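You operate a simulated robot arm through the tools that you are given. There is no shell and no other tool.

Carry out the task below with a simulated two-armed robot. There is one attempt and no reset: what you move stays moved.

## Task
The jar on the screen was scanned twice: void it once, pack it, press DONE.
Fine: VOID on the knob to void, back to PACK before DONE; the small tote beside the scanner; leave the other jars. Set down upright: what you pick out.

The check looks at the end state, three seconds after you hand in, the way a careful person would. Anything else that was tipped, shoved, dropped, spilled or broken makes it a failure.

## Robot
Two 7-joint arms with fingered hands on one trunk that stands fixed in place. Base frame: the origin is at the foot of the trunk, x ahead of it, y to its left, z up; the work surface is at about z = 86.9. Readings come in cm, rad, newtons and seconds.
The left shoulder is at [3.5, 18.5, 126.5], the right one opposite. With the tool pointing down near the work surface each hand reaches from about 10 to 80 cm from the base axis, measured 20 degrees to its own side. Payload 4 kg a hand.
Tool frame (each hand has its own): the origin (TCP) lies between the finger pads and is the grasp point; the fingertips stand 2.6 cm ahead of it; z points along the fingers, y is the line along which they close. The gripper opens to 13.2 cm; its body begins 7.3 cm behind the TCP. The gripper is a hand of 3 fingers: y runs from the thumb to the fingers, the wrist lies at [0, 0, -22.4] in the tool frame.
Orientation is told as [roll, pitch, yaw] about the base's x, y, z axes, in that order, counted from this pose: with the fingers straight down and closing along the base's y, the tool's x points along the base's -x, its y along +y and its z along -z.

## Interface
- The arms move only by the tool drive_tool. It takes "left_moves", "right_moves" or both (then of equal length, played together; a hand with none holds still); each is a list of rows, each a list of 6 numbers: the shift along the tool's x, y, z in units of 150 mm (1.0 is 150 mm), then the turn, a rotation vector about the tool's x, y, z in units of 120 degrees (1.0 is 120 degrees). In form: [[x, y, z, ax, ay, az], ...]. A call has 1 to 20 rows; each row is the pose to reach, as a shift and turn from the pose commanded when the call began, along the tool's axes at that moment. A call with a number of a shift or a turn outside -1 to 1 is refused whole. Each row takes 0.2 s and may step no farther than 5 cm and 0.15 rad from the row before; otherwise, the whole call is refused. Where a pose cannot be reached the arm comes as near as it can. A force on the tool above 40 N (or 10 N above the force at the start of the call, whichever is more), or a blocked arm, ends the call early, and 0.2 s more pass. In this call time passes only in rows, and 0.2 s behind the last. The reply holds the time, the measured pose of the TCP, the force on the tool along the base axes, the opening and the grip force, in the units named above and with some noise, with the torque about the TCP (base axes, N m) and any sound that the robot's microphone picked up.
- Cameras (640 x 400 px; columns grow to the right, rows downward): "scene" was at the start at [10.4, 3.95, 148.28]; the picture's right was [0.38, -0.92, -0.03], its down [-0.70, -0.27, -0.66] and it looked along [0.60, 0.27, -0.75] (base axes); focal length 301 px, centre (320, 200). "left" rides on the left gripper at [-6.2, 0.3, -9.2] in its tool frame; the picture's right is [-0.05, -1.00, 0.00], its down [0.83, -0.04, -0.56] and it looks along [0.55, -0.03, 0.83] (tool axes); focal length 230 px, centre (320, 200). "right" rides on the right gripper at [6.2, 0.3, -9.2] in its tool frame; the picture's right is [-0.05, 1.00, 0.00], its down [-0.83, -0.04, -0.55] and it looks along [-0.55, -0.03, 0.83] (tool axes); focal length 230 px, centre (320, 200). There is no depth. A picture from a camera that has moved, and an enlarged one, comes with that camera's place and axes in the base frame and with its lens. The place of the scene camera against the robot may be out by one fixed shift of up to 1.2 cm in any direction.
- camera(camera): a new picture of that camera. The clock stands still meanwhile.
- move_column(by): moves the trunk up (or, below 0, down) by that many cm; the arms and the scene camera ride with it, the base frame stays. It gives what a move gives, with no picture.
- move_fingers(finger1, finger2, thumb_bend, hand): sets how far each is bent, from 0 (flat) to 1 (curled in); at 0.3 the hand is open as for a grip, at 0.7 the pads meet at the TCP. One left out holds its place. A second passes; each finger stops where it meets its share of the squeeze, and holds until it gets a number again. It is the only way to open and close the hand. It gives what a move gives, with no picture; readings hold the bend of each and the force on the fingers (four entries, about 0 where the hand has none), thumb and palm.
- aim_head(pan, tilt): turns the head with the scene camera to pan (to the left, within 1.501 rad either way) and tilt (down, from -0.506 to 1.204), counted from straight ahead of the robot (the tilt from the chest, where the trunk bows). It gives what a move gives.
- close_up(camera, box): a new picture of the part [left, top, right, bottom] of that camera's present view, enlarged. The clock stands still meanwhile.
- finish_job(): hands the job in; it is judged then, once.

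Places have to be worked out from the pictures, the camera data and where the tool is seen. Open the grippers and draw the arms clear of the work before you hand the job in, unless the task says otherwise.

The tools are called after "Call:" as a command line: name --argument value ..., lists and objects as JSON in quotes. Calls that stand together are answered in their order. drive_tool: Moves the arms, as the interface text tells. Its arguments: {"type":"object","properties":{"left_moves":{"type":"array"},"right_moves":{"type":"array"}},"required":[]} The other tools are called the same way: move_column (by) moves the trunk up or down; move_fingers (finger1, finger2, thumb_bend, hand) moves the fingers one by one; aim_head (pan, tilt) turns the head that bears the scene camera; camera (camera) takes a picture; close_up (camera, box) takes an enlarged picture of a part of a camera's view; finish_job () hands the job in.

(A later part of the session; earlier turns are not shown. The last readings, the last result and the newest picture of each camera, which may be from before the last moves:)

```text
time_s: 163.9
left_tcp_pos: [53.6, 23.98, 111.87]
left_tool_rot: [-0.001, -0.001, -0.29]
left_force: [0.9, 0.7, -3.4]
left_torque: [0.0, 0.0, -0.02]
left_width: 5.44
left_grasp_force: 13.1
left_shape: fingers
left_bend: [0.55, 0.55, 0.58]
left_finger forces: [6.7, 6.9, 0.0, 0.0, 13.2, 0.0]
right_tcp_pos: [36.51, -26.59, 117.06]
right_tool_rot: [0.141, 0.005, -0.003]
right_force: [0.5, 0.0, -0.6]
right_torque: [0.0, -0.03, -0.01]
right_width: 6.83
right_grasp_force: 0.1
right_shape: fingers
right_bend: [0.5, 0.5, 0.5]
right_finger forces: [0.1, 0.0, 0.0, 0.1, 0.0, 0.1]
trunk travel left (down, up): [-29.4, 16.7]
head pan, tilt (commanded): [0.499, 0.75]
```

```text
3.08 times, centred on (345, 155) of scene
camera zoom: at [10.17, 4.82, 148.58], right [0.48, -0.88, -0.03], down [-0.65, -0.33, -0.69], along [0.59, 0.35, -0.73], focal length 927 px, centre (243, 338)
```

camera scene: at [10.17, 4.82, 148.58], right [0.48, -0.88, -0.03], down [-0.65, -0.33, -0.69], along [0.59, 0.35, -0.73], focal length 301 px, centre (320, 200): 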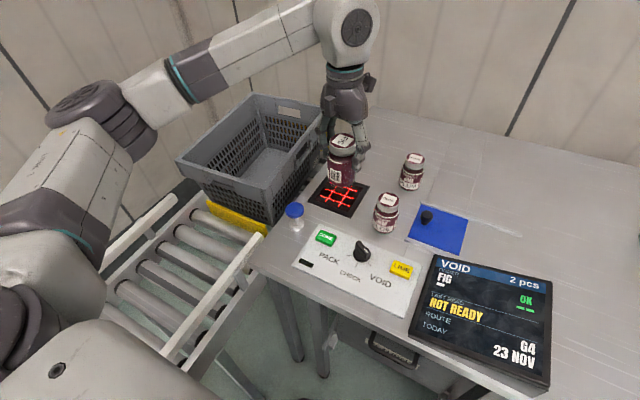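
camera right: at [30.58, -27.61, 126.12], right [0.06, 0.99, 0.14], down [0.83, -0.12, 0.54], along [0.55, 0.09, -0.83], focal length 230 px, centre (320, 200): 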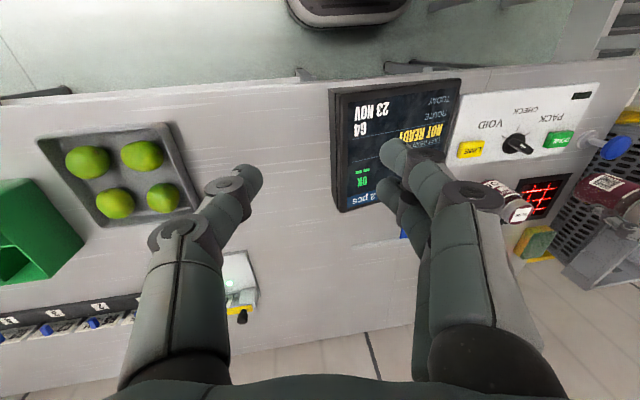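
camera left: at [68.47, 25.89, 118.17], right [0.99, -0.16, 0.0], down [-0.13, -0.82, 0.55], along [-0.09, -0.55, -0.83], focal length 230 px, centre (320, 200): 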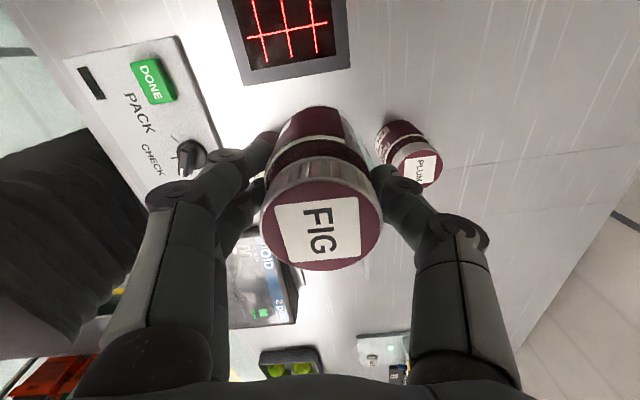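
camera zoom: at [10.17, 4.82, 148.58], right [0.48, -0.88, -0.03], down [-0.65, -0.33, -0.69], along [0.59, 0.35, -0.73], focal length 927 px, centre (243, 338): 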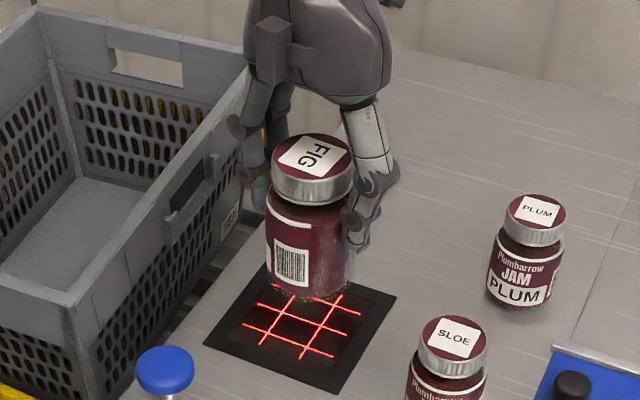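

The barcode faces azimuth ≈ 179°. I move to staging at y ≈ 29.8, tilt forward 70°, then advance straight along +x over the window.

Call:
drive_tool --left_moves '[[0.19, 0.08, 0, 0, 0, 0], [0.38, 0.16, 0, 0, 0, 0], [0.558, 0.237, 0, 0, 0, 0]]'

Call:
drive_tool --left_moves '[[0, 0, 0, -0.0185, -0.0621, 0], [0, 0, 0, -0.037, -0.1242, 0], [0, 0, 0, -0.0556, -0.1863, 0], [0, 0, 0, -0.0741, -0.2484, 0], [0, 0, 0, -0.0926, -0.3106, 0], [0, 0, 0, -0.1111, -0.3727, 0], [0, 0, 0, -0.1297, -0.4348, 0], [0, 0, 0, -0.1482, -0.4969, 0], [0, 0, 0, -0.1667, -0.559, 0]]'

Call:
drive_tool --left_moves '[[0.1, -0.03, 0.228, 0, 0, 0], [0.2, -0.06, 0.456, 0, 0, 0], [0.3056, -0.0911, 0.684, 0, 0, 0]]'

Call:
camera --camera "left"

Call:
camera --camera "scene"

```text
time_s: 164.7
left_tcp_pos: [46.56, 29.68, 111.86]
left_tool_rot: [0.0, 0.0, -0.288]
left_force: [1.2, 0.4, -3.5]
left_torque: [0.01, 0.01, -0.03]
left_width: 5.45
left_grasp_force: 13.4
left_shape: fingers
left_bend: [0.55, 0.55, 0.58]
left_finger forces: [6.8, 7.0, 0.1, 0.0, 13.5, 0.1]
right_tcp_pos: [36.52, -26.5, 117.11]
right_tool_rot: [0.139, 0.005, -0.004]
right_force: [-0.8, -0.4, 1.3]
right_torque: [-0.03, -0.02, 0.03]
right_width: 6.83
right_grasp_force: 0.0
right_shape: fingers
right_bend: [0.5, 0.5, 0.5]
right_finger forces: [0.2, 0.1, 0.0, 0.0, 0.1, 0.1]
trunk travel left (down, up): [-29.4, 16.7]
head pan, tilt (commanded): [0.499, 0.75]
```

```text
time_s: 166.7
left_tcp_pos: [49.28, 30.5, 111.97]
left_tool_rot: [0.603, -1.084, -0.659]
left_force: [-0.1, 0.3, -4.5]
left_torque: [-0.03, 0.08, -0.01]
left_width: 5.45
left_grasp_force: 13.7
left_shape: fingers
left_bend: [0.55, 0.56, 0.58]
left_finger forces: [6.4, 7.4, 0.1, 0.0, 14.1, 0.1]
left hand out of reach, approached as far as the arm can: row 8, 9
right_tcp_pos: [36.51, -26.58, 117.02]
right_tool_rot: [0.141, 0.005, -0.002]
right_force: [-0.6, 0.3, -0.3]
right_torque: [-0.01, 0.01, 0.0]
right_width: 6.83
right_grasp_force: 0.1
right_shape: fingers
right_bend: [0.5, 0.5, 0.5]
right_finger forces: [0.0, 0.0, 0.0, 0.0, 0.0, 0.1]
trunk travel left (down, up): [-29.4, 16.7]
head pan, tilt (commanded): [0.499, 0.75]
```

```text
time_s: 167.5
left_tcp_pos: [51.8, 30.48, 109.25]
left_tool_rot: [0.668, -1.121, -0.717]
left_force: [-0.1, 0.1, -2.6]
left_torque: [0.02, 0.1, 0.02]
left_width: 5.43
left_grasp_force: 14.2
left_shape: fingers
left_bend: [0.55, 0.56, 0.58]
left_finger forces: [6.4, 7.3, 0.0, 0.0, 14.0, 0.0]
left hand out of reach, approached as far as the arm can: row 2, 3
right_tcp_pos: [36.51, -26.56, 117.0]
right_tool_rot: [0.142, 0.004, -0.004]
right_force: [0.3, 1.4, 0.0]
right_torque: [0.0, 0.01, -0.01]
right_width: 6.82
right_grasp_force: 0.0
right_shape: fingers
right_bend: [0.5, 0.5, 0.5]
right_finger forces: [0.1, 0.0, 0.1, 0.0, 0.0, 0.0]
trunk travel left (down, up): [-29.4, 16.7]
head pan, tilt (commanded): [0.499, 0.75]
```

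```text
taken
camera left: at [45.26, 28.97, 118.01], right [-0.08, -0.97, -0.22], down [-0.8, 0.19, -0.57], along [0.6, 0.13, -0.79], focal length 230 px, centre (320, 200)
```

left: 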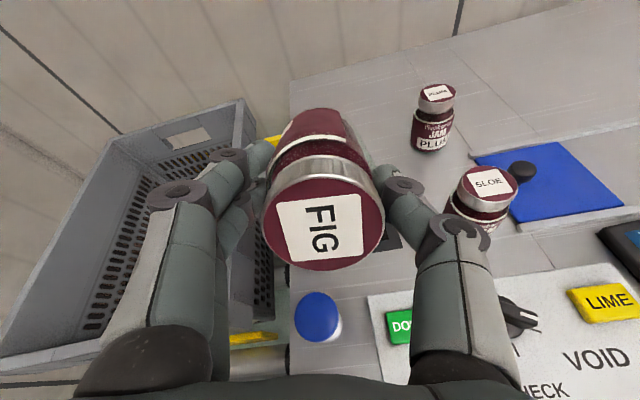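

```text
taken
camera scene: at [10.14, 4.76, 148.59], right [0.48, -0.88, -0.04], down [-0.65, -0.33, -0.69], along [0.59, 0.35, -0.73], focal length 301 px, centre (320, 200)
```

scene: 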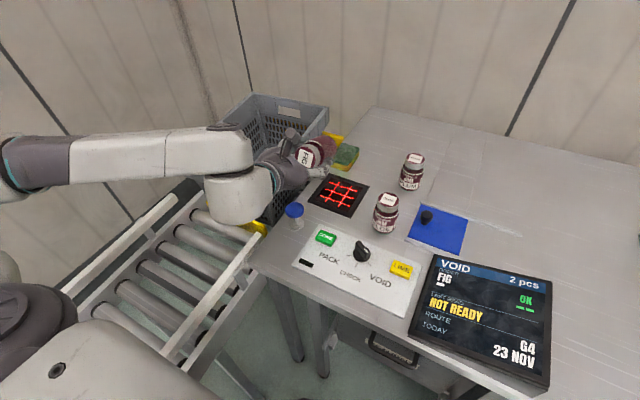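

In this direction the arm runs out of reach. I go back upright and will use the reachable 30° direction instead, sweeping through different heights over the window (I have not yet tried 8–20 cm).

Call:
drive_tool --left_moves '[[-0.017, 0.003, -0.038, 0.0185, 0.0621, 0], [-0.034, 0.007, -0.076, 0.037, 0.1242, 0], [-0.051, 0.01, -0.114, 0.0556, 0.1863, 0], [-0.068, 0.013, -0.152, 0.0741, 0.2484, 0], [-0.085, 0.017, -0.19, 0.0926, 0.3106, 0], [-0.102, 0.02, -0.228, 0.1111, 0.3727, 0], [-0.119, 0.023, -0.266, 0.1297, 0.4348, 0], [-0.136, 0.027, -0.304, 0.1482, 0.4969, 0], [-0.153, 0.03, -0.342, 0.1667, 0.559, 0]]'

Call:
camera --camera "scene"

```text
time_s: 169.5
left_tcp_pos: [48.04, 30.27, 113.17]
left_tool_rot: [-0.001, 0.004, -0.287]
left_force: [0.5, 0.4, -3.0]
left_torque: [0.04, -0.01, 0.01]
left_width: 5.42
left_grasp_force: 13.7
left_shape: fingers
left_bend: [0.55, 0.56, 0.58]
left_finger forces: [6.7, 7.0, 0.0, 0.1, 13.1, 0.0]
right_tcp_pos: [36.55, -26.57, 116.95]
right_tool_rot: [0.141, 0.008, -0.005]
right_force: [0.8, 0.5, -0.2]
right_torque: [0.04, 0.01, 0.02]
right_width: 6.83
right_grasp_force: 0.0
right_shape: fingers
right_bend: [0.5, 0.5, 0.5]
right_finger forces: [0.1, 0.1, 0.0, 0.1, 0.1, 0.0]
trunk travel left (down, up): [-29.4, 16.7]
head pan, tilt (commanded): [0.499, 0.75]
```

```text
taken
camera scene: at [10.32, 4.75, 148.57], right [0.48, -0.88, -0.04], down [-0.65, -0.33, -0.68], along [0.59, 0.35, -0.73], focal length 301 px, centre (320, 200)
```

scene: 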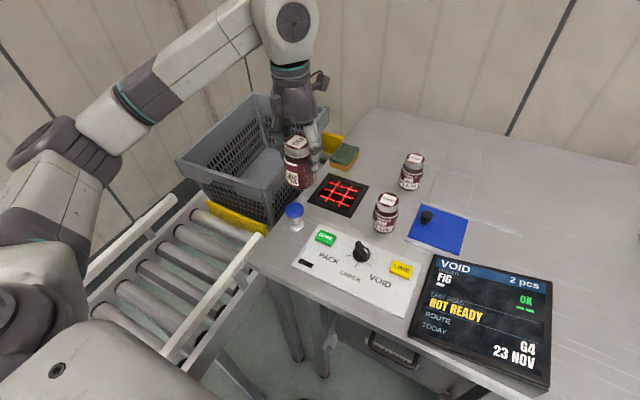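

Now to the 30° staging pose again: yaw to 15°, tilt forward 70°, staying high.

Call:
drive_tool --left_moves '[[-0.037, -0.127, 0, 0, 0, -0.0524], [-0.074, -0.253, 0, 0, 0, -0.1048], [-0.112, -0.38, 0, 0, 0, -0.1572], [-0.149, -0.506, 0, 0, 0, -0.2096], [-0.186, -0.633, 0, 0, 0, -0.262]]'

Call:
drive_tool --left_moves '[[0, 0, 0, -0.0168, -0.0626, 0], [0, 0, 0, -0.0336, -0.1252, 0], [0, 0, 0, -0.0503, -0.1878, 0], [0, 0, 0, -0.0671, -0.2504, 0], [0, 0, 0, -0.0839, -0.313, 0], [0, 0, 0, -0.1007, -0.3756, 0], [0, 0, 0, -0.1174, -0.4382, 0], [0, 0, 0, -0.1342, -0.5008, 0], [0, 0, 0, -0.151, -0.5634, 0]]'

Call:
camera --camera "left"

```text
time_s: 170.7
left_tcp_pos: [47.98, 20.34, 113.43]
left_tool_rot: [0.001, -0.001, 0.263]
left_force: [-0.1, -0.7, -3.6]
left_torque: [0.0, 0.04, -0.03]
left_width: 5.45
left_grasp_force: 13.2
left_shape: fingers
left_bend: [0.55, 0.56, 0.58]
left_finger forces: [6.7, 7.0, 0.0, 0.0, 13.1, 0.1]
right_tcp_pos: [36.56, -26.73, 116.95]
right_tool_rot: [0.143, 0.006, -0.003]
right_force: [-0.6, -1.2, 1.0]
right_torque: [-0.01, 0.03, 0.0]
right_width: 6.83
right_grasp_force: 0.0
right_shape: fingers
right_bend: [0.5, 0.5, 0.5]
right_finger forces: [0.0, 0.1, 0.0, 0.0, 0.1, 0.0]
trunk travel left (down, up): [-29.4, 16.7]
head pan, tilt (commanded): [0.499, 0.75]
```

```text
time_s: 172.7
left_tcp_pos: [47.96, 20.31, 113.38]
left_tool_rot: [0.621, -1.139, -0.147]
left_force: [-0.1, 0.3, -3.6]
left_torque: [-0.06, 0.06, 0.02]
left_width: 5.42
left_grasp_force: 14.3
left_shape: fingers
left_bend: [0.56, 0.56, 0.58]
left_finger forces: [6.3, 7.3, 0.0, 0.0, 13.6, 0.0]
right_tcp_pos: [36.44, -26.8, 116.97]
right_tool_rot: [0.143, 0.007, -0.004]
right_force: [0.2, 0.0, 0.4]
right_torque: [-0.01, -0.03, -0.01]
right_width: 6.83
right_grasp_force: 0.0
right_shape: fingers
right_bend: [0.5, 0.5, 0.5]
right_finger forces: [0.1, 0.1, 0.0, 0.0, 0.1, 0.1]
trunk travel left (down, up): [-29.4, 16.7]
head pan, tilt (commanded): [0.499, 0.75]
```

```text
taken
camera left: at [42.83, 15.93, 122.1], right [0.43, -0.88, -0.2], down [-0.78, -0.25, -0.58], along [0.46, 0.4, -0.79], focal length 230 px, centre (320, 200)
```

left: 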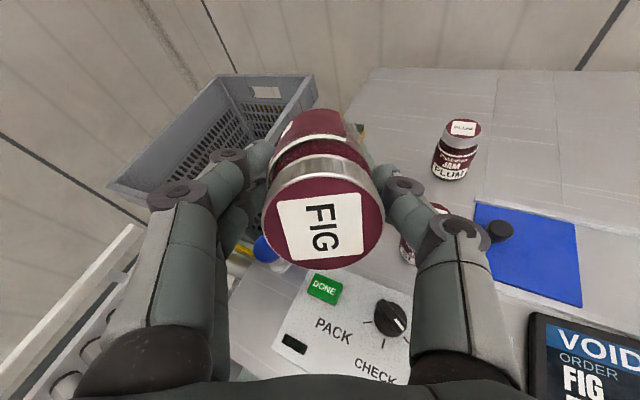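

Pose reached. I move over the window at about 20 cm height first.

Call:
drive_tool --left_moves '[[-0.045, 0.009, 0.272, 0, 0, 0], [-0.09, 0.018, 0.545, 0, 0, 0]]'

Call:
drive_tool --left_moves '[[-0.047, 0.002, 0.272, 0, 0, 0], [-0.0937, 0.004, 0.544, 0, 0, 0], [-0.0937, 0.004, 0.544, 0, 0, 0]]'

Call:
camera --camera "scene"

Call:
camera --camera "left"

```text
time_s: 173.3
left_tcp_pos: [54.78, 24.53, 111.67]
left_tool_rot: [0.619, -1.137, -0.143]
left_force: [0.6, 0.4, -3.6]
left_torque: [-0.05, 0.13, 0.02]
left_width: 5.44
left_grasp_force: 13.5
left_shape: fingers
left_bend: [0.56, 0.56, 0.58]
left_finger forces: [6.2, 7.4, 0.0, 0.0, 13.8, 0.0]
right_tcp_pos: [36.54, -26.56, 116.89]
right_tool_rot: [0.14, 0.009, -0.004]
right_force: [-0.2, -0.6, -0.7]
right_torque: [-0.03, 0.01, -0.01]
right_width: 6.84
right_grasp_force: 0.2
right_shape: fingers
right_bend: [0.5, 0.5, 0.5]
right_finger forces: [0.0, 0.1, 0.0, 0.0, 0.1, 0.0]
trunk travel left (down, up): [-29.4, 16.7]
head pan, tilt (commanded): [0.499, 0.75]
```

```text
time_s: 174.1
left_tcp_pos: [62.14, 27.96, 110.32]
left_tool_rot: [0.621, -1.138, -0.142]
left_force: [-0.1, -0.1, -3.7]
left_torque: [-0.09, 0.09, -0.02]
left_width: 5.42
left_grasp_force: 13.9
left_shape: fingers
left_bend: [0.56, 0.56, 0.58]
left_finger forces: [6.2, 7.6, 0.0, 0.0, 13.8, 0.0]
right_tcp_pos: [36.39, -26.63, 117.08]
right_tool_rot: [0.141, 0.006, -0.004]
right_force: [0.9, -0.4, 0.3]
right_torque: [0.03, 0.01, -0.01]
right_width: 6.84
right_grasp_force: 0.1
right_shape: fingers
right_bend: [0.5, 0.5, 0.5]
right_finger forces: [0.0, 0.0, 0.1, 0.0, 0.1, 0.0]
trunk travel left (down, up): [-29.4, 16.7]
head pan, tilt (commanded): [0.499, 0.75]
```

```text
taken
camera scene: at [10.13, 4.68, 148.59], right [0.48, -0.88, -0.04], down [-0.65, -0.33, -0.69], along [0.59, 0.35, -0.73], focal length 301 px, centre (320, 200)
```

scene: 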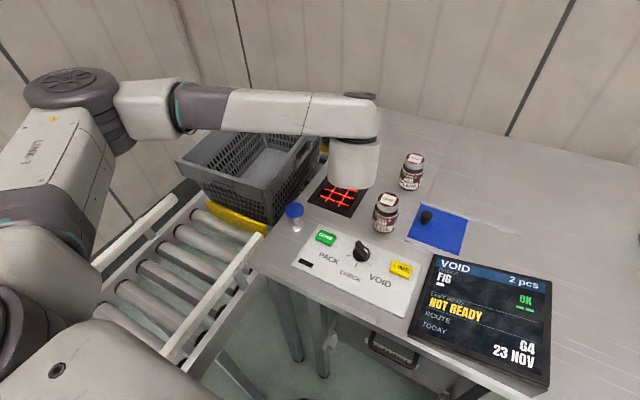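

```text
taken
camera left: at [57.09, 23.7, 119.15], right [0.43, -0.88, -0.2], down [-0.78, -0.25, -0.57], along [0.46, 0.4, -0.79], focal length 230 px, centre (320, 200)
```

left: 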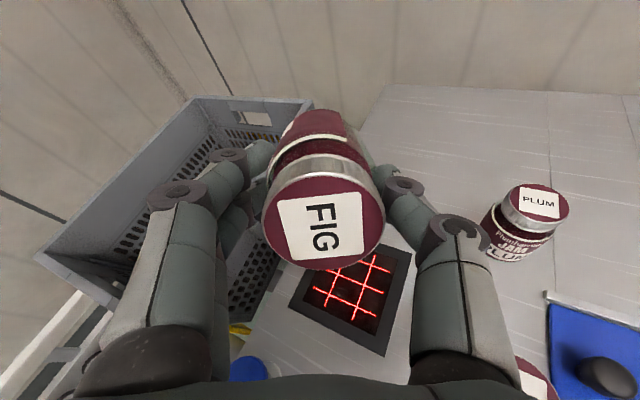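

No read at 20 cm. I lower slowly through all heights down to about 2.5 cm.

Call:
drive_tool --left_moves '[[0.0605, -0.0162, 0.0228, 0, 0, 0], [0.121, -0.0324, 0.0456, 0, 0, 0], [0.1816, -0.0487, 0.0684, 0, 0, 0], [0.2421, -0.0649, 0.0912, 0, 0, 0], [0.3026, -0.0811, 0.114, 0, 0, 0], [0.3632, -0.0973, 0.1368, 0, 0, 0], [0.4237, -0.1135, 0.1596, 0, 0, 0], [0.4842, -0.1298, 0.1824, 0, 0, 0]]'

Call:
close_up --camera "scene" --box '[410, 250, 560, 380]'

Call:
drive_tool --left_moves '[[0.0605, -0.0162, 0.0228, 0, 0, 0], [0.121, -0.0324, 0.0456, 0, 0, 0], [0.1816, -0.0487, 0.0684, 0, 0, 0], [0.2421, -0.0649, 0.0912, 0, 0, 0], [0.3026, -0.0811, 0.114, 0, 0, 0], [0.3632, -0.0973, 0.1368, 0, 0, 0], [0.4237, -0.1135, 0.1596, 0, 0, 0]]'

Call:
close_up --camera "scene" --box '[410, 250, 560, 380]'

Call:
camera --camera "left"

```text
time_s: 175.9
left_tcp_pos: [62.35, 28.09, 102.36]
left_tool_rot: [0.618, -1.136, -0.141]
left_force: [0.0, -0.1, -2.6]
left_torque: [-0.04, 0.09, 0.01]
left_width: 5.41
left_grasp_force: 13.6
left_shape: fingers
left_bend: [0.56, 0.56, 0.58]
left_finger forces: [6.2, 7.5, 0.0, 0.1, 13.8, 0.0]
right_tcp_pos: [36.64, -26.53, 116.9]
right_tool_rot: [0.141, 0.005, -0.004]
right_force: [-0.9, 0.4, 0.3]
right_torque: [0.01, 0.01, 0.02]
right_width: 6.82
right_grasp_force: 0.1
right_shape: fingers
right_bend: [0.5, 0.5, 0.5]
right_finger forces: [0.1, 0.0, 0.0, 0.0, 0.0, 0.1]
trunk travel left (down, up): [-29.4, 16.7]
head pan, tilt (commanded): [0.499, 0.75]
```

```text
3.08 times, centred on (485, 315) of scene
camera zoom: at [10.26, 4.77, 148.58], right [0.48, -0.88, -0.04], down [-0.65, -0.33, -0.69], along [0.59, 0.35, -0.73], focal length 927 px, centre (-188, -154)
```

zoom: 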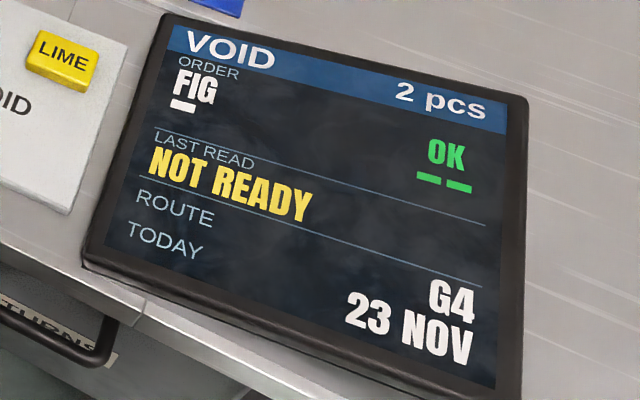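

```text
time_s: 177.5
left_tcp_pos: [62.44, 28.25, 95.32]
left_tool_rot: [0.617, -1.138, -0.139]
left_force: [0.2, -0.5, -3.3]
left_torque: [0.01, 0.1, -0.02]
left_width: 5.43
left_grasp_force: 13.6
left_shape: fingers
left_bend: [0.56, 0.56, 0.58]
left_finger forces: [6.1, 7.5, 0.0, 0.0, 13.7, 0.1]
right_tcp_pos: [36.51, -26.57, 117.01]
right_tool_rot: [0.141, 0.005, -0.005]
right_force: [-0.2, -0.4, -0.4]
right_torque: [0.01, -0.02, -0.05]
right_width: 6.83
right_grasp_force: 0.0
right_shape: fingers
right_bend: [0.5, 0.5, 0.5]
right_finger forces: [0.1, 0.0, 0.1, 0.0, 0.0, 0.1]
trunk travel left (down, up): [-29.4, 16.7]
head pan, tilt (commanded): [0.499, 0.75]
```

```text
3.08 times, centred on (485, 315) of scene
camera zoom: at [10.26, 4.77, 148.58], right [0.48, -0.88, -0.04], down [-0.65, -0.33, -0.69], along [0.59, 0.35, -0.73], focal length 927 px, centre (-188, -154)
```

zoom: 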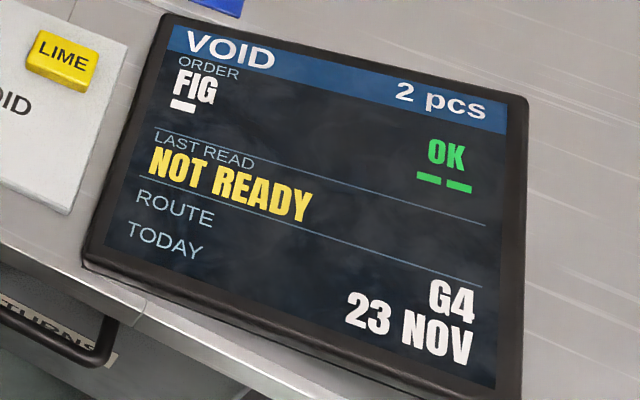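

```text
taken
camera left: at [57.23, 23.8, 104.1], right [0.43, -0.88, -0.2], down [-0.78, -0.25, -0.57], along [0.46, 0.4, -0.8], focal length 230 px, centre (320, 200)
```

left: 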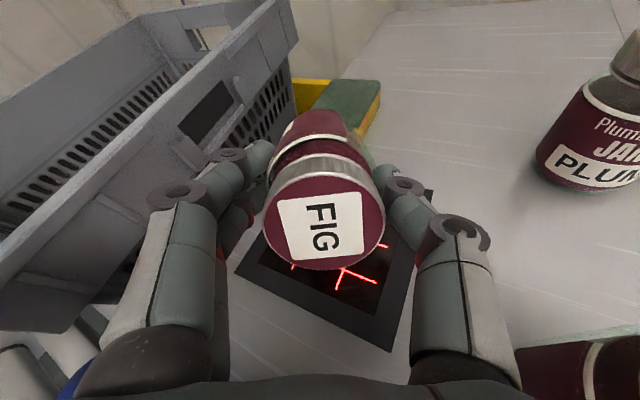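

No read at any height. One more cheap idea: perhaps items are simply stood on the pad. I untilt above the scanner and set the jar upright on the glass.

Call:
drive_tool --left_moves '[[-0.15, 0.03, -0.02, 0, 0, 0], [-0.25, 0.06, -0.03, 0.0168, 0.0626, 0], [-0.35, 0.08, -0.04, 0.0336, 0.1252, 0], [-0.45, 0.11, -0.05, 0.0503, 0.1878, 0], [-0.55, 0.14, -0.055, 0.0671, 0.2504, 0], [-0.63, 0.16, -0.06, 0.0839, 0.313, 0], [-0.69, 0.18, -0.065, 0.1007, 0.3756, 0], [-0.73, 0.19, -0.068, 0.1174, 0.4382, 0], [-0.77, 0.2, -0.07, 0.1342, 0.5008, 0], [-0.798, 0.213, -0.0715, 0.151, 0.5634, 0]]'

Call:
camera --camera "scene"

Call:
camera --camera "left"

```text
time_s: 179.7
left_tcp_pos: [65.16, 29.81, 107.2]
left_tool_rot: [-0.003, 0.003, 0.26]
left_force: [0.8, -0.6, -3.3]
left_torque: [0.02, 0.03, 0.0]
left_width: 5.41
left_grasp_force: 14.0
left_shape: fingers
left_bend: [0.56, 0.56, 0.58]
left_finger forces: [7.0, 7.4, 0.0, 0.1, 13.8, 0.1]
right_tcp_pos: [36.58, -26.56, 116.94]
right_tool_rot: [0.141, 0.009, -0.003]
right_force: [0.0, -0.7, -0.2]
right_torque: [0.03, 0.03, 0.02]
right_width: 6.82
right_grasp_force: 0.0
right_shape: fingers
right_bend: [0.5, 0.5, 0.5]
right_finger forces: [0.0, 0.1, 0.1, 0.0, 0.1, 0.1]
trunk travel left (down, up): [-29.4, 16.7]
head pan, tilt (commanded): [0.499, 0.75]
```

```text
taken
camera scene: at [10.32, 4.78, 148.57], right [0.48, -0.88, -0.04], down [-0.65, -0.33, -0.68], along [0.59, 0.35, -0.73], focal length 301 px, centre (320, 200)
```

scene: 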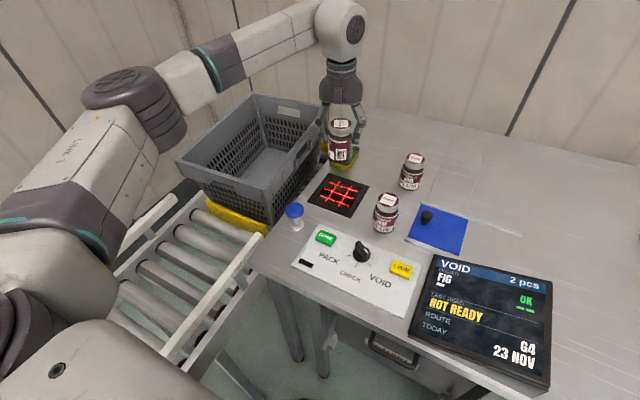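

```text
taken
camera left: at [71.08, 31.79, 116.4], right [0.31, -0.95, 0.0], down [-0.79, -0.25, 0.56], along [-0.53, -0.17, -0.83], focal length 230 px, centre (320, 200)
```

left: 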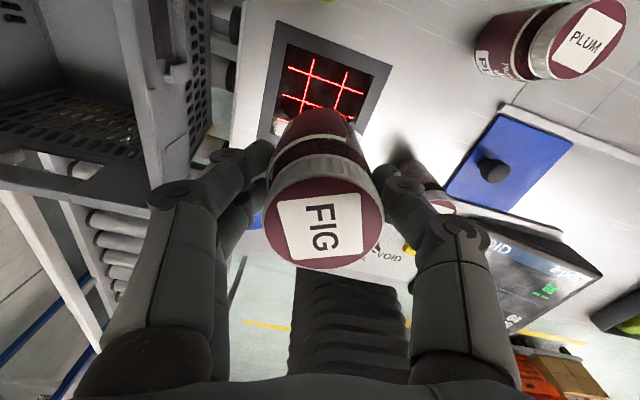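

Over the pad and upright, I lower it to the glass.

Call:
drive_tool --left_moves '[[0, 0, 0.25, 0, 0, 0], [0, 0, 0.5, 0, 0, 0], [0, 0, 0.75, 0, 0, 0], [0, 0, 0.82, 0, 0, 0]]'

Call:
drive_tool --left_moves '[[0, 0, 0.015, 0, 0, 0], [0, 0, 0.03, 0, 0, 0], [0, 0, 0.03, 0, 0, 0], [0, 0, 0.03, 0, 0, 0]]'

Call:
close_up --camera "scene" --box '[410, 250, 560, 380]'

Call:
close_up --camera "scene" --box '[290, 90, 400, 220]'

```text
time_s: 180.7
left_tcp_pos: [65.18, 30.03, 95.0]
left_tool_rot: [0.001, 0.001, 0.262]
left_force: [-0.8, -0.7, -4.3]
left_torque: [-0.01, -0.01, -0.05]
left_width: 5.46
left_grasp_force: 14.0
left_shape: fingers
left_bend: [0.56, 0.56, 0.58]
left_finger forces: [7.0, 7.5, 0.0, 0.1, 13.7, 0.0]
right_tcp_pos: [36.44, -26.61, 116.96]
right_tool_rot: [0.141, 0.005, -0.002]
right_force: [0.6, -0.3, 0.1]
right_torque: [-0.01, 0.01, 0.01]
right_width: 6.81
right_grasp_force: 0.0
right_shape: fingers
right_bend: [0.5, 0.5, 0.5]
right_finger forces: [0.0, 0.0, 0.0, 0.1, 0.0, 0.0]
trunk travel left (down, up): [-29.4, 16.7]
head pan, tilt (commanded): [0.499, 0.75]
```

```text
time_s: 181.7
left_tcp_pos: [65.13, 29.83, 94.58]
left_tool_rot: [-0.001, 0.001, 0.26]
left_force: [-0.1, -0.2, -3.8]
left_torque: [-0.01, 0.01, -0.01]
left_width: 5.43
left_grasp_force: 13.7
left_shape: fingers
left_bend: [0.56, 0.56, 0.58]
left_finger forces: [7.0, 7.4, 0.0, 0.0, 13.7, 0.1]
right_tcp_pos: [36.65, -26.59, 116.96]
right_tool_rot: [0.141, 0.005, -0.004]
right_force: [-0.8, 0.5, -0.1]
right_torque: [0.01, 0.04, -0.01]
right_width: 6.84
right_grasp_force: 0.0
right_shape: fingers
right_bend: [0.5, 0.5, 0.5]
right_finger forces: [0.0, 0.1, 0.0, 0.0, 0.0, 0.0]
trunk travel left (down, up): [-29.4, 16.7]
head pan, tilt (commanded): [0.499, 0.75]
```

```text
3.08 times, centred on (485, 315) of scene
camera zoom: at [10.24, 4.79, 148.58], right [0.48, -0.88, -0.04], down [-0.65, -0.33, -0.69], along [0.59, 0.35, -0.73], focal length 927 px, centre (-188, -154)
```

zoom: 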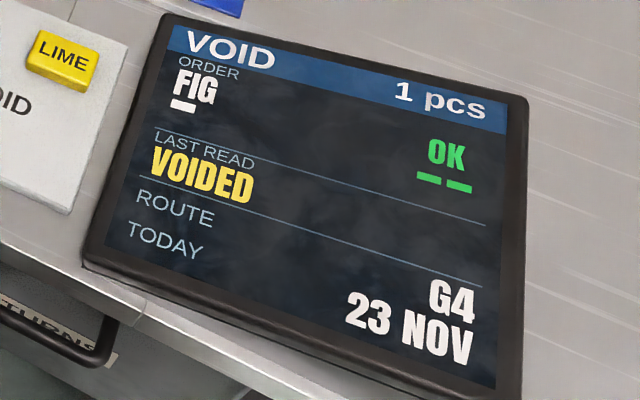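

```text
3.08 times, centred on (345, 155) of scene
camera zoom: at [10.24, 4.79, 148.58], right [0.48, -0.88, -0.04], down [-0.65, -0.33, -0.69], along [0.59, 0.35, -0.73], focal length 927 px, centre (243, 338)
```

zoom: 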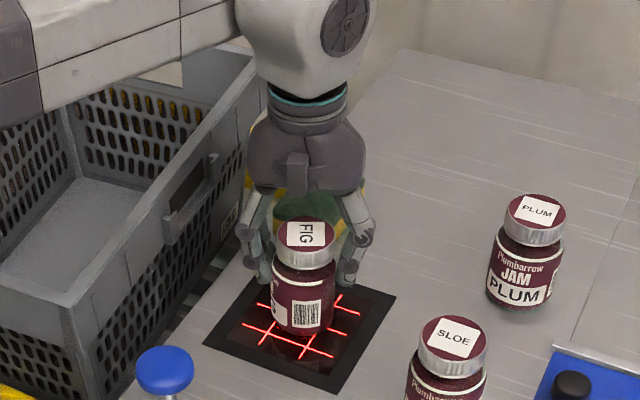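

Success: the screen says "VOIDED" and "1 pcs". Items must simply be stood low over the pad (the code is read from the bottom). I lift straight up and away, without re-entering the reader's field.

Call:
drive_tool --left_moves '[[0, 0, -0.3, 0, 0, 0], [0, 0, -0.62, 0, 0, 0], [0, 0, -0.95, 0, 0, 0]]'

Call:
close_up --camera "scene" --box '[410, 250, 560, 380]'

Call:
camera --camera "left"

```text
time_s: 182.5
left_tcp_pos: [64.95, 29.76, 108.9]
left_tool_rot: [0.003, -0.002, 0.263]
left_force: [-0.9, 0.9, -3.9]
left_torque: [0.01, -0.02, -0.01]
left_width: 5.45
left_grasp_force: 14.3
left_shape: fingers
left_bend: [0.56, 0.56, 0.58]
left_finger forces: [7.0, 7.5, 0.0, 0.1, 13.8, 0.0]
right_tcp_pos: [36.41, -26.58, 117.0]
right_tool_rot: [0.141, 0.004, -0.004]
right_force: [0.1, -0.2, 0.0]
right_torque: [-0.01, 0.0, 0.0]
right_width: 6.81
right_grasp_force: 0.0
right_shape: fingers
right_bend: [0.5, 0.5, 0.5]
right_finger forces: [0.1, 0.0, 0.0, 0.1, 0.0, 0.1]
trunk travel left (down, up): [-29.4, 16.7]
head pan, tilt (commanded): [0.499, 0.75]
```

```text
3.08 times, centred on (485, 315) of scene
camera zoom: at [10.16, 4.73, 148.59], right [0.48, -0.88, -0.04], down [-0.65, -0.33, -0.69], along [0.59, 0.35, -0.73], focal length 927 px, centre (-188, -154)
```

zoom: 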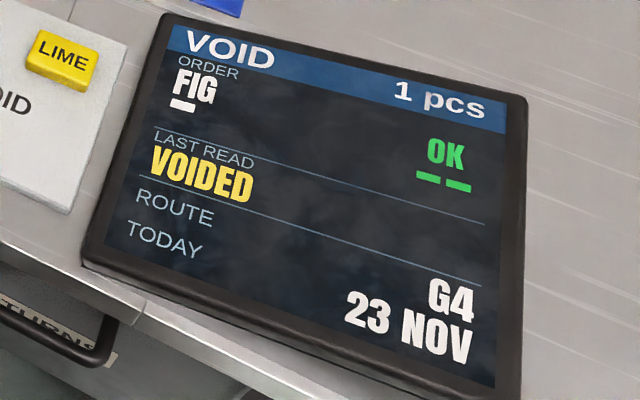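

```text
taken
camera left: at [70.83, 31.73, 118.16], right [0.31, -0.95, 0.0], down [-0.79, -0.26, 0.56], along [-0.53, -0.17, -0.83], focal length 230 px, centre (320, 200)
```

left: 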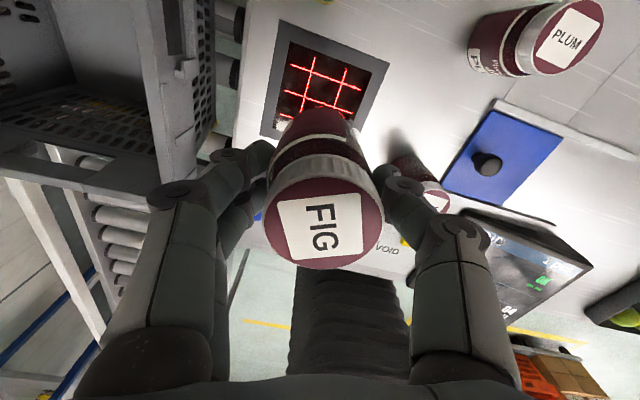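

Still "1 pcs". Now I carry the jar over the tote beside the scanner, well above its rim.

Call:
drive_tool --left_moves '[[-0.01, 0.23, -0.067, 0, 0, 0], [-0.02, 0.46, -0.067, 0, 0, 0], [-0.03, 0.69, -0.067, 0, 0, 0], [-0.04, 0.921, -0.067, 0, 0, 0]]'

Call:
drive_tool --left_moves '[[-0.004, 0.234, 0, 0, 0, 0.031], [-0.008, 0.467, 0, 0, 0, 0.063], [-0.012, 0.7, 0, 0, 0, 0.094], [-0.016, 0.934, 0, 0, 0, 0.125]]'

Call:
camera --camera "left"

Call:
camera --camera "scene"

```text
time_s: 183.5
left_tcp_pos: [61.92, 43.22, 109.87]
left_tool_rot: [0.001, -0.001, 0.259]
left_force: [0.1, 0.4, -2.4]
left_torque: [0.01, -0.01, 0.0]
left_width: 5.44
left_grasp_force: 14.1
left_shape: fingers
left_bend: [0.56, 0.56, 0.58]
left_finger forces: [7.0, 7.5, 0.1, 0.0, 13.7, 0.0]
right_tcp_pos: [36.49, -26.38, 117.07]
right_tool_rot: [0.139, 0.003, -0.002]
right_force: [0.4, -0.2, -0.1]
right_torque: [0.02, 0.0, 0.0]
right_width: 6.82
right_grasp_force: 0.1
right_shape: fingers
right_bend: [0.5, 0.5, 0.5]
right_finger forces: [0.1, 0.0, 0.1, 0.0, 0.0, 0.1]
trunk travel left (down, up): [-29.4, 16.7]
head pan, tilt (commanded): [0.499, 0.75]
```

```text
time_s: 184.5
left_tcp_pos: [58.72, 56.87, 109.75]
left_tool_rot: [-0.002, 0.0, -0.004]
left_force: [0.3, 0.7, -3.3]
left_torque: [0.01, -0.07, -0.03]
left_width: 5.41
left_grasp_force: 14.0
left_shape: fingers
left_bend: [0.56, 0.56, 0.58]
left_finger forces: [7.1, 7.6, 0.0, 0.1, 13.7, 0.0]
right_tcp_pos: [36.35, -26.39, 117.04]
right_tool_rot: [0.14, 0.006, -0.003]
right_force: [0.5, 0.7, 0.4]
right_torque: [0.02, -0.03, -0.03]
right_width: 6.86
right_grasp_force: 0.1
right_shape: fingers
right_bend: [0.5, 0.5, 0.5]
right_finger forces: [0.1, 0.0, 0.1, 0.0, 0.0, 0.0]
trunk travel left (down, up): [-29.4, 16.7]
head pan, tilt (commanded): [0.499, 0.75]
```

```text
taken
camera left: at [64.84, 57.1, 119.05], right [0.05, -1.0, 0.0], down [-0.83, -0.04, 0.56], along [-0.55, -0.03, -0.83], focal length 230 px, centre (320, 200)
```

left: 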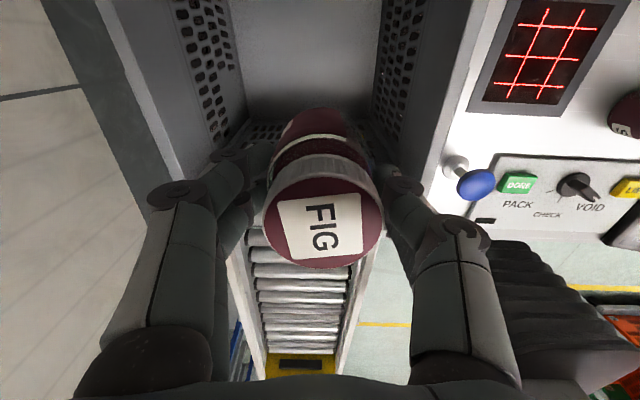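

```text
taken
camera scene: at [10.15, 4.96, 148.58], right [0.48, -0.88, -0.03], down [-0.65, -0.33, -0.69], along [0.59, 0.35, -0.73], focal length 301 px, centre (320, 200)
```

scene: 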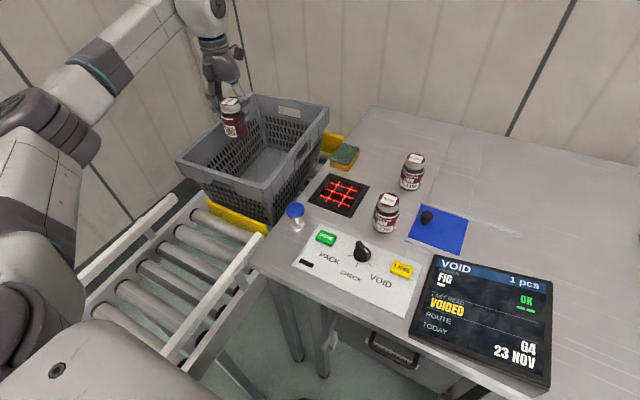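

I'm above the front half of the tote. I shift 1.3 cm toward +x and descend into it.

Call:
drive_tool --left_moves '[[-0.087, 0.01, 0.1, 0, 0, 0], [-0.087, 0.01, 0.4, 0, 0, 0], [-0.087, 0.01, 0.7, 0, 0, 0], [-0.087, 0.01, 0.95, 0, 0, 0]]'

Call:
camera --camera "scene"

Call:
camera --camera "left"

```text
time_s: 185.5
left_tcp_pos: [59.92, 57.11, 95.44]
left_tool_rot: [-0.002, 0.0, -0.003]
left_force: [-0.2, 0.0, -3.9]
left_torque: [0.01, 0.01, -0.01]
left_width: 5.46
left_grasp_force: 14.5
left_shape: fingers
left_bend: [0.56, 0.56, 0.58]
left_finger forces: [7.1, 7.5, 0.1, 0.0, 13.9, 0.0]
right_tcp_pos: [36.55, -26.5, 117.02]
right_tool_rot: [0.139, 0.008, -0.003]
right_force: [-0.3, -0.4, 0.7]
right_torque: [0.02, 0.0, -0.01]
right_width: 6.81
right_grasp_force: 0.0
right_shape: fingers
right_bend: [0.5, 0.5, 0.5]
right_finger forces: [0.0, 0.0, 0.0, 0.0, 0.1, 0.0]
trunk travel left (down, up): [-29.4, 16.7]
head pan, tilt (commanded): [0.499, 0.75]
```

```text
taken
camera scene: at [10.32, 4.83, 148.57], right [0.48, -0.88, -0.04], down [-0.65, -0.33, -0.68], along [0.59, 0.35, -0.73], focal length 301 px, centre (320, 200)
```

scene: 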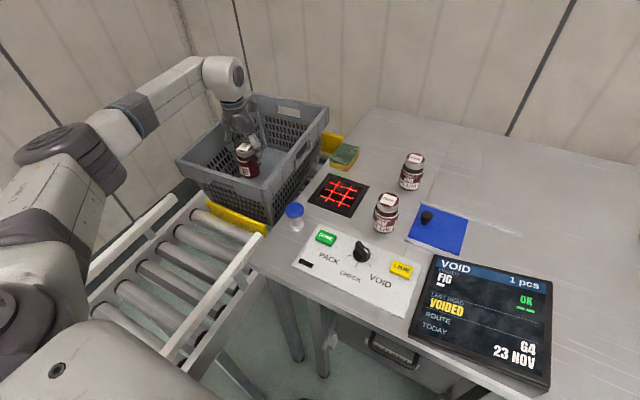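

```text
taken
camera left: at [66.15, 57.35, 104.56], right [0.05, -1.0, 0.0], down [-0.83, -0.04, 0.56], along [-0.56, -0.03, -0.83], focal length 230 px, centre (320, 200)
```

left: 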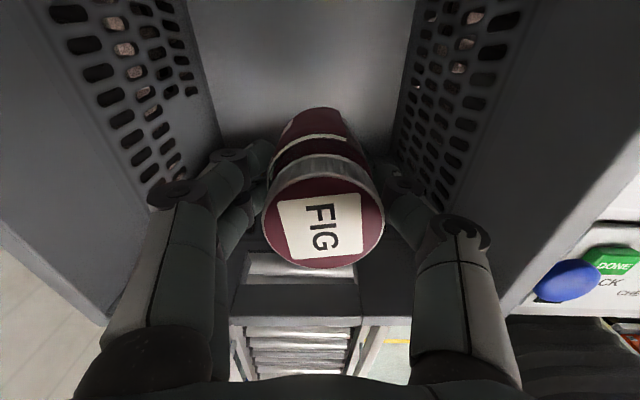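

Clear of the walls. I descend further, carefully toward the floor of the tote.

Call:
drive_tool --left_moves '[[0, 0, 0.2, 0, 0, 0], [0, 0, 0.4, 0, 0, 0], [0, 0, 0.55, 0, 0, 0], [0, 0, 0.63, 0, 0, 0]]'

Call:
drive_tool --left_moves '[[0, 0, 0.03, 0, 0, 0], [0, 0, 0.06, 0, 0, 0], [0, 0, 0.09, 0, 0, 0]]'

Call:
camera --camera "left"

Call:
close_up --camera "scene" --box '[170, 80, 340, 240]'

```text
time_s: 186.5
left_tcp_pos: [60.05, 56.98, 85.88]
left_tool_rot: [-0.001, 0.002, -0.003]
left_force: [0.8, 0.2, -3.0]
left_torque: [0.03, 0.02, 0.04]
left_width: 5.42
left_grasp_force: 14.2
left_shape: fingers
left_bend: [0.56, 0.56, 0.58]
left_finger forces: [7.1, 7.4, 0.1, 0.0, 13.9, 0.0]
right_tcp_pos: [36.52, -26.48, 116.96]
right_tool_rot: [0.142, 0.005, -0.005]
right_force: [-0.6, 0.4, -0.1]
right_torque: [-0.05, 0.04, -0.02]
right_width: 6.83
right_grasp_force: 0.2
right_shape: fingers
right_bend: [0.5, 0.5, 0.5]
right_finger forces: [0.1, 0.1, 0.0, 0.0, 0.1, 0.1]
trunk travel left (down, up): [-29.4, 16.7]
head pan, tilt (commanded): [0.499, 0.75]
```

```text
time_s: 187.3
left_tcp_pos: [60.05, 56.98, 84.65]
left_tool_rot: [-0.001, 0.0, 0.0]
left_force: [-1.0, -0.7, -3.3]
left_torque: [-0.03, -0.03, 0.01]
left_width: 5.41
left_grasp_force: 13.8
left_shape: fingers
left_bend: [0.56, 0.56, 0.58]
left_finger forces: [7.1, 7.4, 0.0, 0.0, 13.8, 0.0]
right_tcp_pos: [36.56, -26.54, 117.01]
right_tool_rot: [0.143, 0.004, -0.002]
right_force: [0.4, 1.0, -0.5]
right_torque: [0.01, 0.03, 0.01]
right_width: 6.8
right_grasp_force: 0.1
right_shape: fingers
right_bend: [0.5, 0.5, 0.5]
right_finger forces: [0.0, 0.0, 0.0, 0.0, 0.0, 0.0]
trunk travel left (down, up): [-29.4, 16.7]
head pan, tilt (commanded): [0.499, 0.75]
```

```text
taken
camera left: at [66.21, 57.3, 93.84], right [0.05, -1.0, 0.0], down [-0.83, -0.04, 0.56], along [-0.56, -0.03, -0.83], focal length 230 px, centre (320, 200)
```

left: 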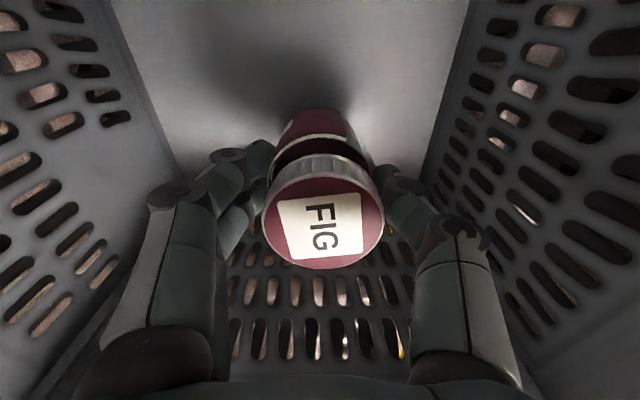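

```text
2.50 times, centred on (255, 160) of scene
camera zoom: at [10.23, 4.81, 148.58], right [0.48, -0.88, -0.04], down [-0.65, -0.33, -0.69], along [0.59, 0.35, -0.73], focal length 753 px, centre (482, 300)
```

zoom: 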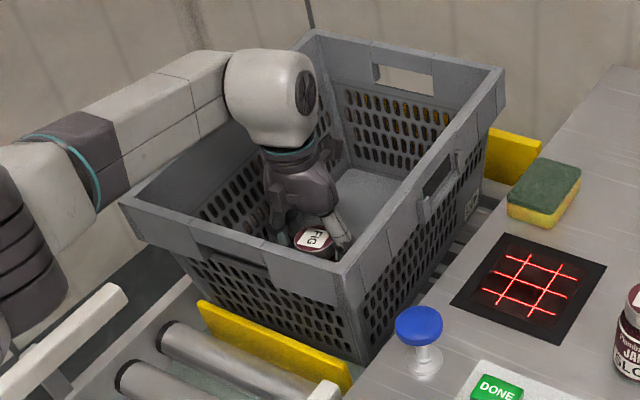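

Not touching the floor yet; I continue in small steps.

Call:
drive_tool --left_moves '[[0, 0, 0.025, 0, 0, 0], [0, 0, 0.05, 0, 0, 0], [0, 0, 0.075, 0, 0, 0]]'

Call:
drive_tool --left_moves '[[0, 0, 0.02, 0, 0, 0], [0, 0, 0.04, 0, 0, 0]]'

```text
time_s: 188.1
left_tcp_pos: [59.97, 57.1, 83.63]
left_tool_rot: [0.0, 0.001, -0.003]
left_force: [0.3, 0.6, -4.0]
left_torque: [0.0, -0.02, 0.02]
left_width: 5.42
left_grasp_force: 14.4
left_shape: fingers
left_bend: [0.56, 0.56, 0.58]
left_finger forces: [7.1, 7.4, 0.0, 0.0, 13.9, 0.1]
right_tcp_pos: [36.41, -26.49, 117.03]
right_tool_rot: [0.142, 0.006, -0.005]
right_force: [0.1, -0.1, -0.4]
right_torque: [-0.02, -0.02, 0.02]
right_width: 6.8
right_grasp_force: 0.0
right_shape: fingers
right_bend: [0.5, 0.5, 0.5]
right_finger forces: [0.0, 0.1, 0.0, 0.0, 0.0, 0.0]
trunk travel left (down, up): [-29.4, 16.7]
head pan, tilt (commanded): [0.499, 0.75]
```

```text
time_s: 188.7
left_tcp_pos: [59.81, 57.13, 83.1]
left_tool_rot: [0.0, 0.001, 0.001]
left_force: [0.6, -0.2, -3.6]
left_torque: [-0.01, -0.01, -0.03]
left_width: 5.45
left_grasp_force: 14.1
left_shape: fingers
left_bend: [0.56, 0.56, 0.58]
left_finger forces: [7.2, 7.4, 0.0, 0.1, 13.8, 0.0]
right_tcp_pos: [36.48, -26.6, 116.98]
right_tool_rot: [0.142, 0.004, -0.004]
right_force: [0.2, -1.0, -0.1]
right_torque: [-0.02, 0.01, 0.01]
right_width: 6.83
right_grasp_force: 0.2
right_shape: fingers
right_bend: [0.5, 0.5, 0.5]
right_finger forces: [0.0, 0.1, 0.0, 0.0, 0.0, 0.0]
trunk travel left (down, up): [-29.4, 16.7]
head pan, tilt (commanded): [0.499, 0.75]
```

Continuing down in small steps.

Call:
drive_tool --left_moves '[[0, 0, 0.025, 0, 0, 0], [0, 0, 0.05, 0, 0, 0], [0, 0, 0.075, 0, 0, 0]]'

Call:
drive_tool --left_moves '[[0, 0, 0.025, 0, 0, 0], [0, 0, 0.05, 0, 0, 0]]'

Call:
camera --camera "left"

```text
time_s: 189.5
left_tcp_pos: [60.13, 56.98, 82.41]
left_tool_rot: [-0.001, -0.006, 0.002]
left_force: [-1.2, 0.5, 20.5]
left_torque: [-0.01, -0.01, -0.01]
left_width: 5.41
left_grasp_force: 15.8
left_shape: fingers
left_bend: [0.57, 0.56, 0.58]
left_finger forces: [8.5, 8.2, 0.0, 0.0, 15.2, 0.0]
right_tcp_pos: [36.13, -26.7, 117.03]
right_tool_rot: [0.144, 0.004, -0.003]
right_force: [-0.5, -0.9, -0.1]
right_torque: [0.02, 0.03, 0.0]
right_width: 6.82
right_grasp_force: 0.0
right_shape: fingers
right_bend: [0.5, 0.5, 0.5]
right_finger forces: [0.1, 0.0, 0.0, 0.1, 0.0, 0.0]
trunk travel left (down, up): [-29.4, 16.7]
head pan, tilt (commanded): [0.499, 0.75]
```

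```text
time_s: 190.1
left_tcp_pos: [59.94, 57.06, 81.53]
left_tool_rot: [0.002, -0.005, 0.001]
left_force: [0.4, 0.6, 23.6]
left_torque: [0.0, -0.02, 0.05]
left_width: 5.46
left_grasp_force: 16.5
left_shape: fingers
left_bend: [0.57, 0.57, 0.58]
left_finger forces: [8.4, 8.7, 0.1, 0.0, 15.8, 0.0]
right_tcp_pos: [36.21, -26.73, 117.0]
right_tool_rot: [0.142, 0.005, -0.003]
right_force: [-0.5, 0.3, 0.9]
right_torque: [-0.02, -0.01, -0.01]
right_width: 6.83
right_grasp_force: 0.0
right_shape: fingers
right_bend: [0.5, 0.5, 0.5]
right_finger forces: [0.0, 0.0, 0.0, 0.0, 0.1, 0.0]
trunk travel left (down, up): [-29.4, 16.7]
head pan, tilt (commanded): [0.499, 0.75]
```

```text
taken
camera left: at [66.0, 57.26, 90.77], right [0.05, -1.0, 0.0], down [-0.83, -0.04, 0.55], along [-0.55, -0.03, -0.83], focal length 230 px, centre (320, 200)
```

left: 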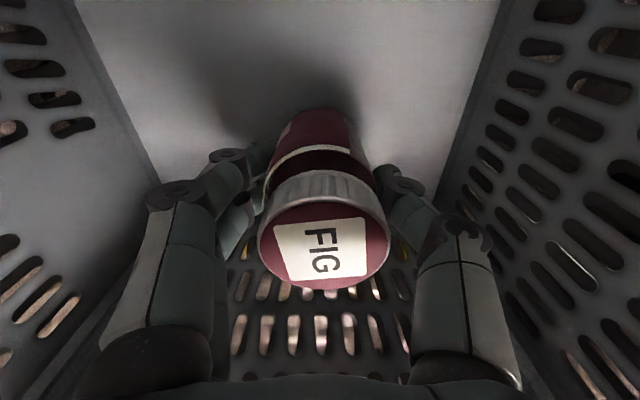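

It is firmly on the floor (a bit too firmly; 24 N). I relieve the pressure slightly, then open the hand.

Call:
drive_tool --left_moves '[[0, 0, -0.012, 0, 0, 0], [0, 0, -0.024, 0, 0, 0]]'

Call:
move_fingers --hand "left" --finger1 0.45 --finger2 0.45 --thumb_bend 0.45

Call:
camera --camera "left"

```text
time_s: 190.7
left_tcp_pos: [59.9, 57.04, 81.66]
left_tool_rot: [0.002, 0.0, -0.001]
left_force: [-1.7, -0.7, 14.5]
left_torque: [-0.01, 0.03, 0.05]
left_width: 5.44
left_grasp_force: 16.5
left_shape: fingers
left_bend: [0.57, 0.57, 0.58]
left_finger forces: [7.8, 8.6, 0.0, 0.1, 15.7, 0.1]
right_tcp_pos: [36.31, -26.63, 117.04]
right_tool_rot: [0.14, 0.005, -0.003]
right_force: [-0.3, -0.5, 0.5]
right_torque: [0.05, 0.0, -0.01]
right_width: 6.84
right_grasp_force: 0.0
right_shape: fingers
right_bend: [0.5, 0.5, 0.5]
right_finger forces: [0.1, 0.0, 0.1, 0.0, 0.0, 0.1]
trunk travel left (down, up): [-29.4, 16.7]
head pan, tilt (commanded): [0.499, 0.75]
```

```text
time_s: 191.7
left_tcp_pos: [59.95, 57.02, 81.51]
left_tool_rot: [0.001, -0.001, 0.001]
left_force: [-0.2, -0.3, 0.3]
left_torque: [0.04, 0.01, 0.0]
left_width: 8.39
left_grasp_force: 0.0
left_shape: fingers
left_bend: [0.45, 0.45, 0.45]
left_finger forces: [0.1, 0.0, 0.1, 0.1, 0.0, 0.0]
right_tcp_pos: [36.3, -26.56, 117.04]
right_tool_rot: [0.141, 0.006, -0.005]
right_force: [-0.5, -0.6, -0.8]
right_torque: [0.01, -0.01, 0.0]
right_width: 6.83
right_grasp_force: 0.1
right_shape: fingers
right_bend: [0.5, 0.5, 0.5]
right_finger forces: [0.1, 0.0, 0.0, 0.1, 0.0, 0.0]
trunk travel left (down, up): [-29.4, 16.7]
head pan, tilt (commanded): [0.499, 0.75]
```

```text
taken
camera left: at [66.17, 57.34, 90.73], right [0.05, -1.0, 0.0], down [-0.83, -0.04, 0.56], along [-0.55, -0.03, -0.83], focal length 230 px, centre (320, 200)
```

left: 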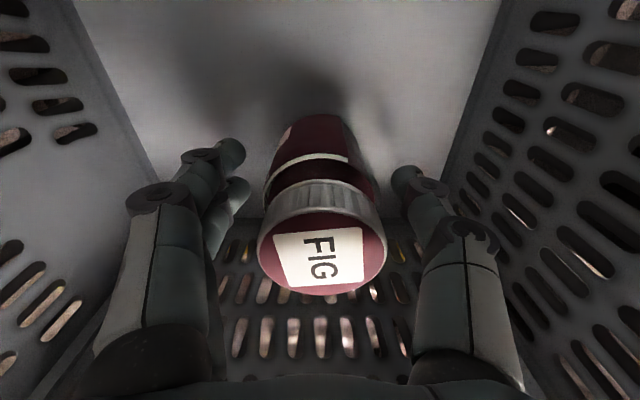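

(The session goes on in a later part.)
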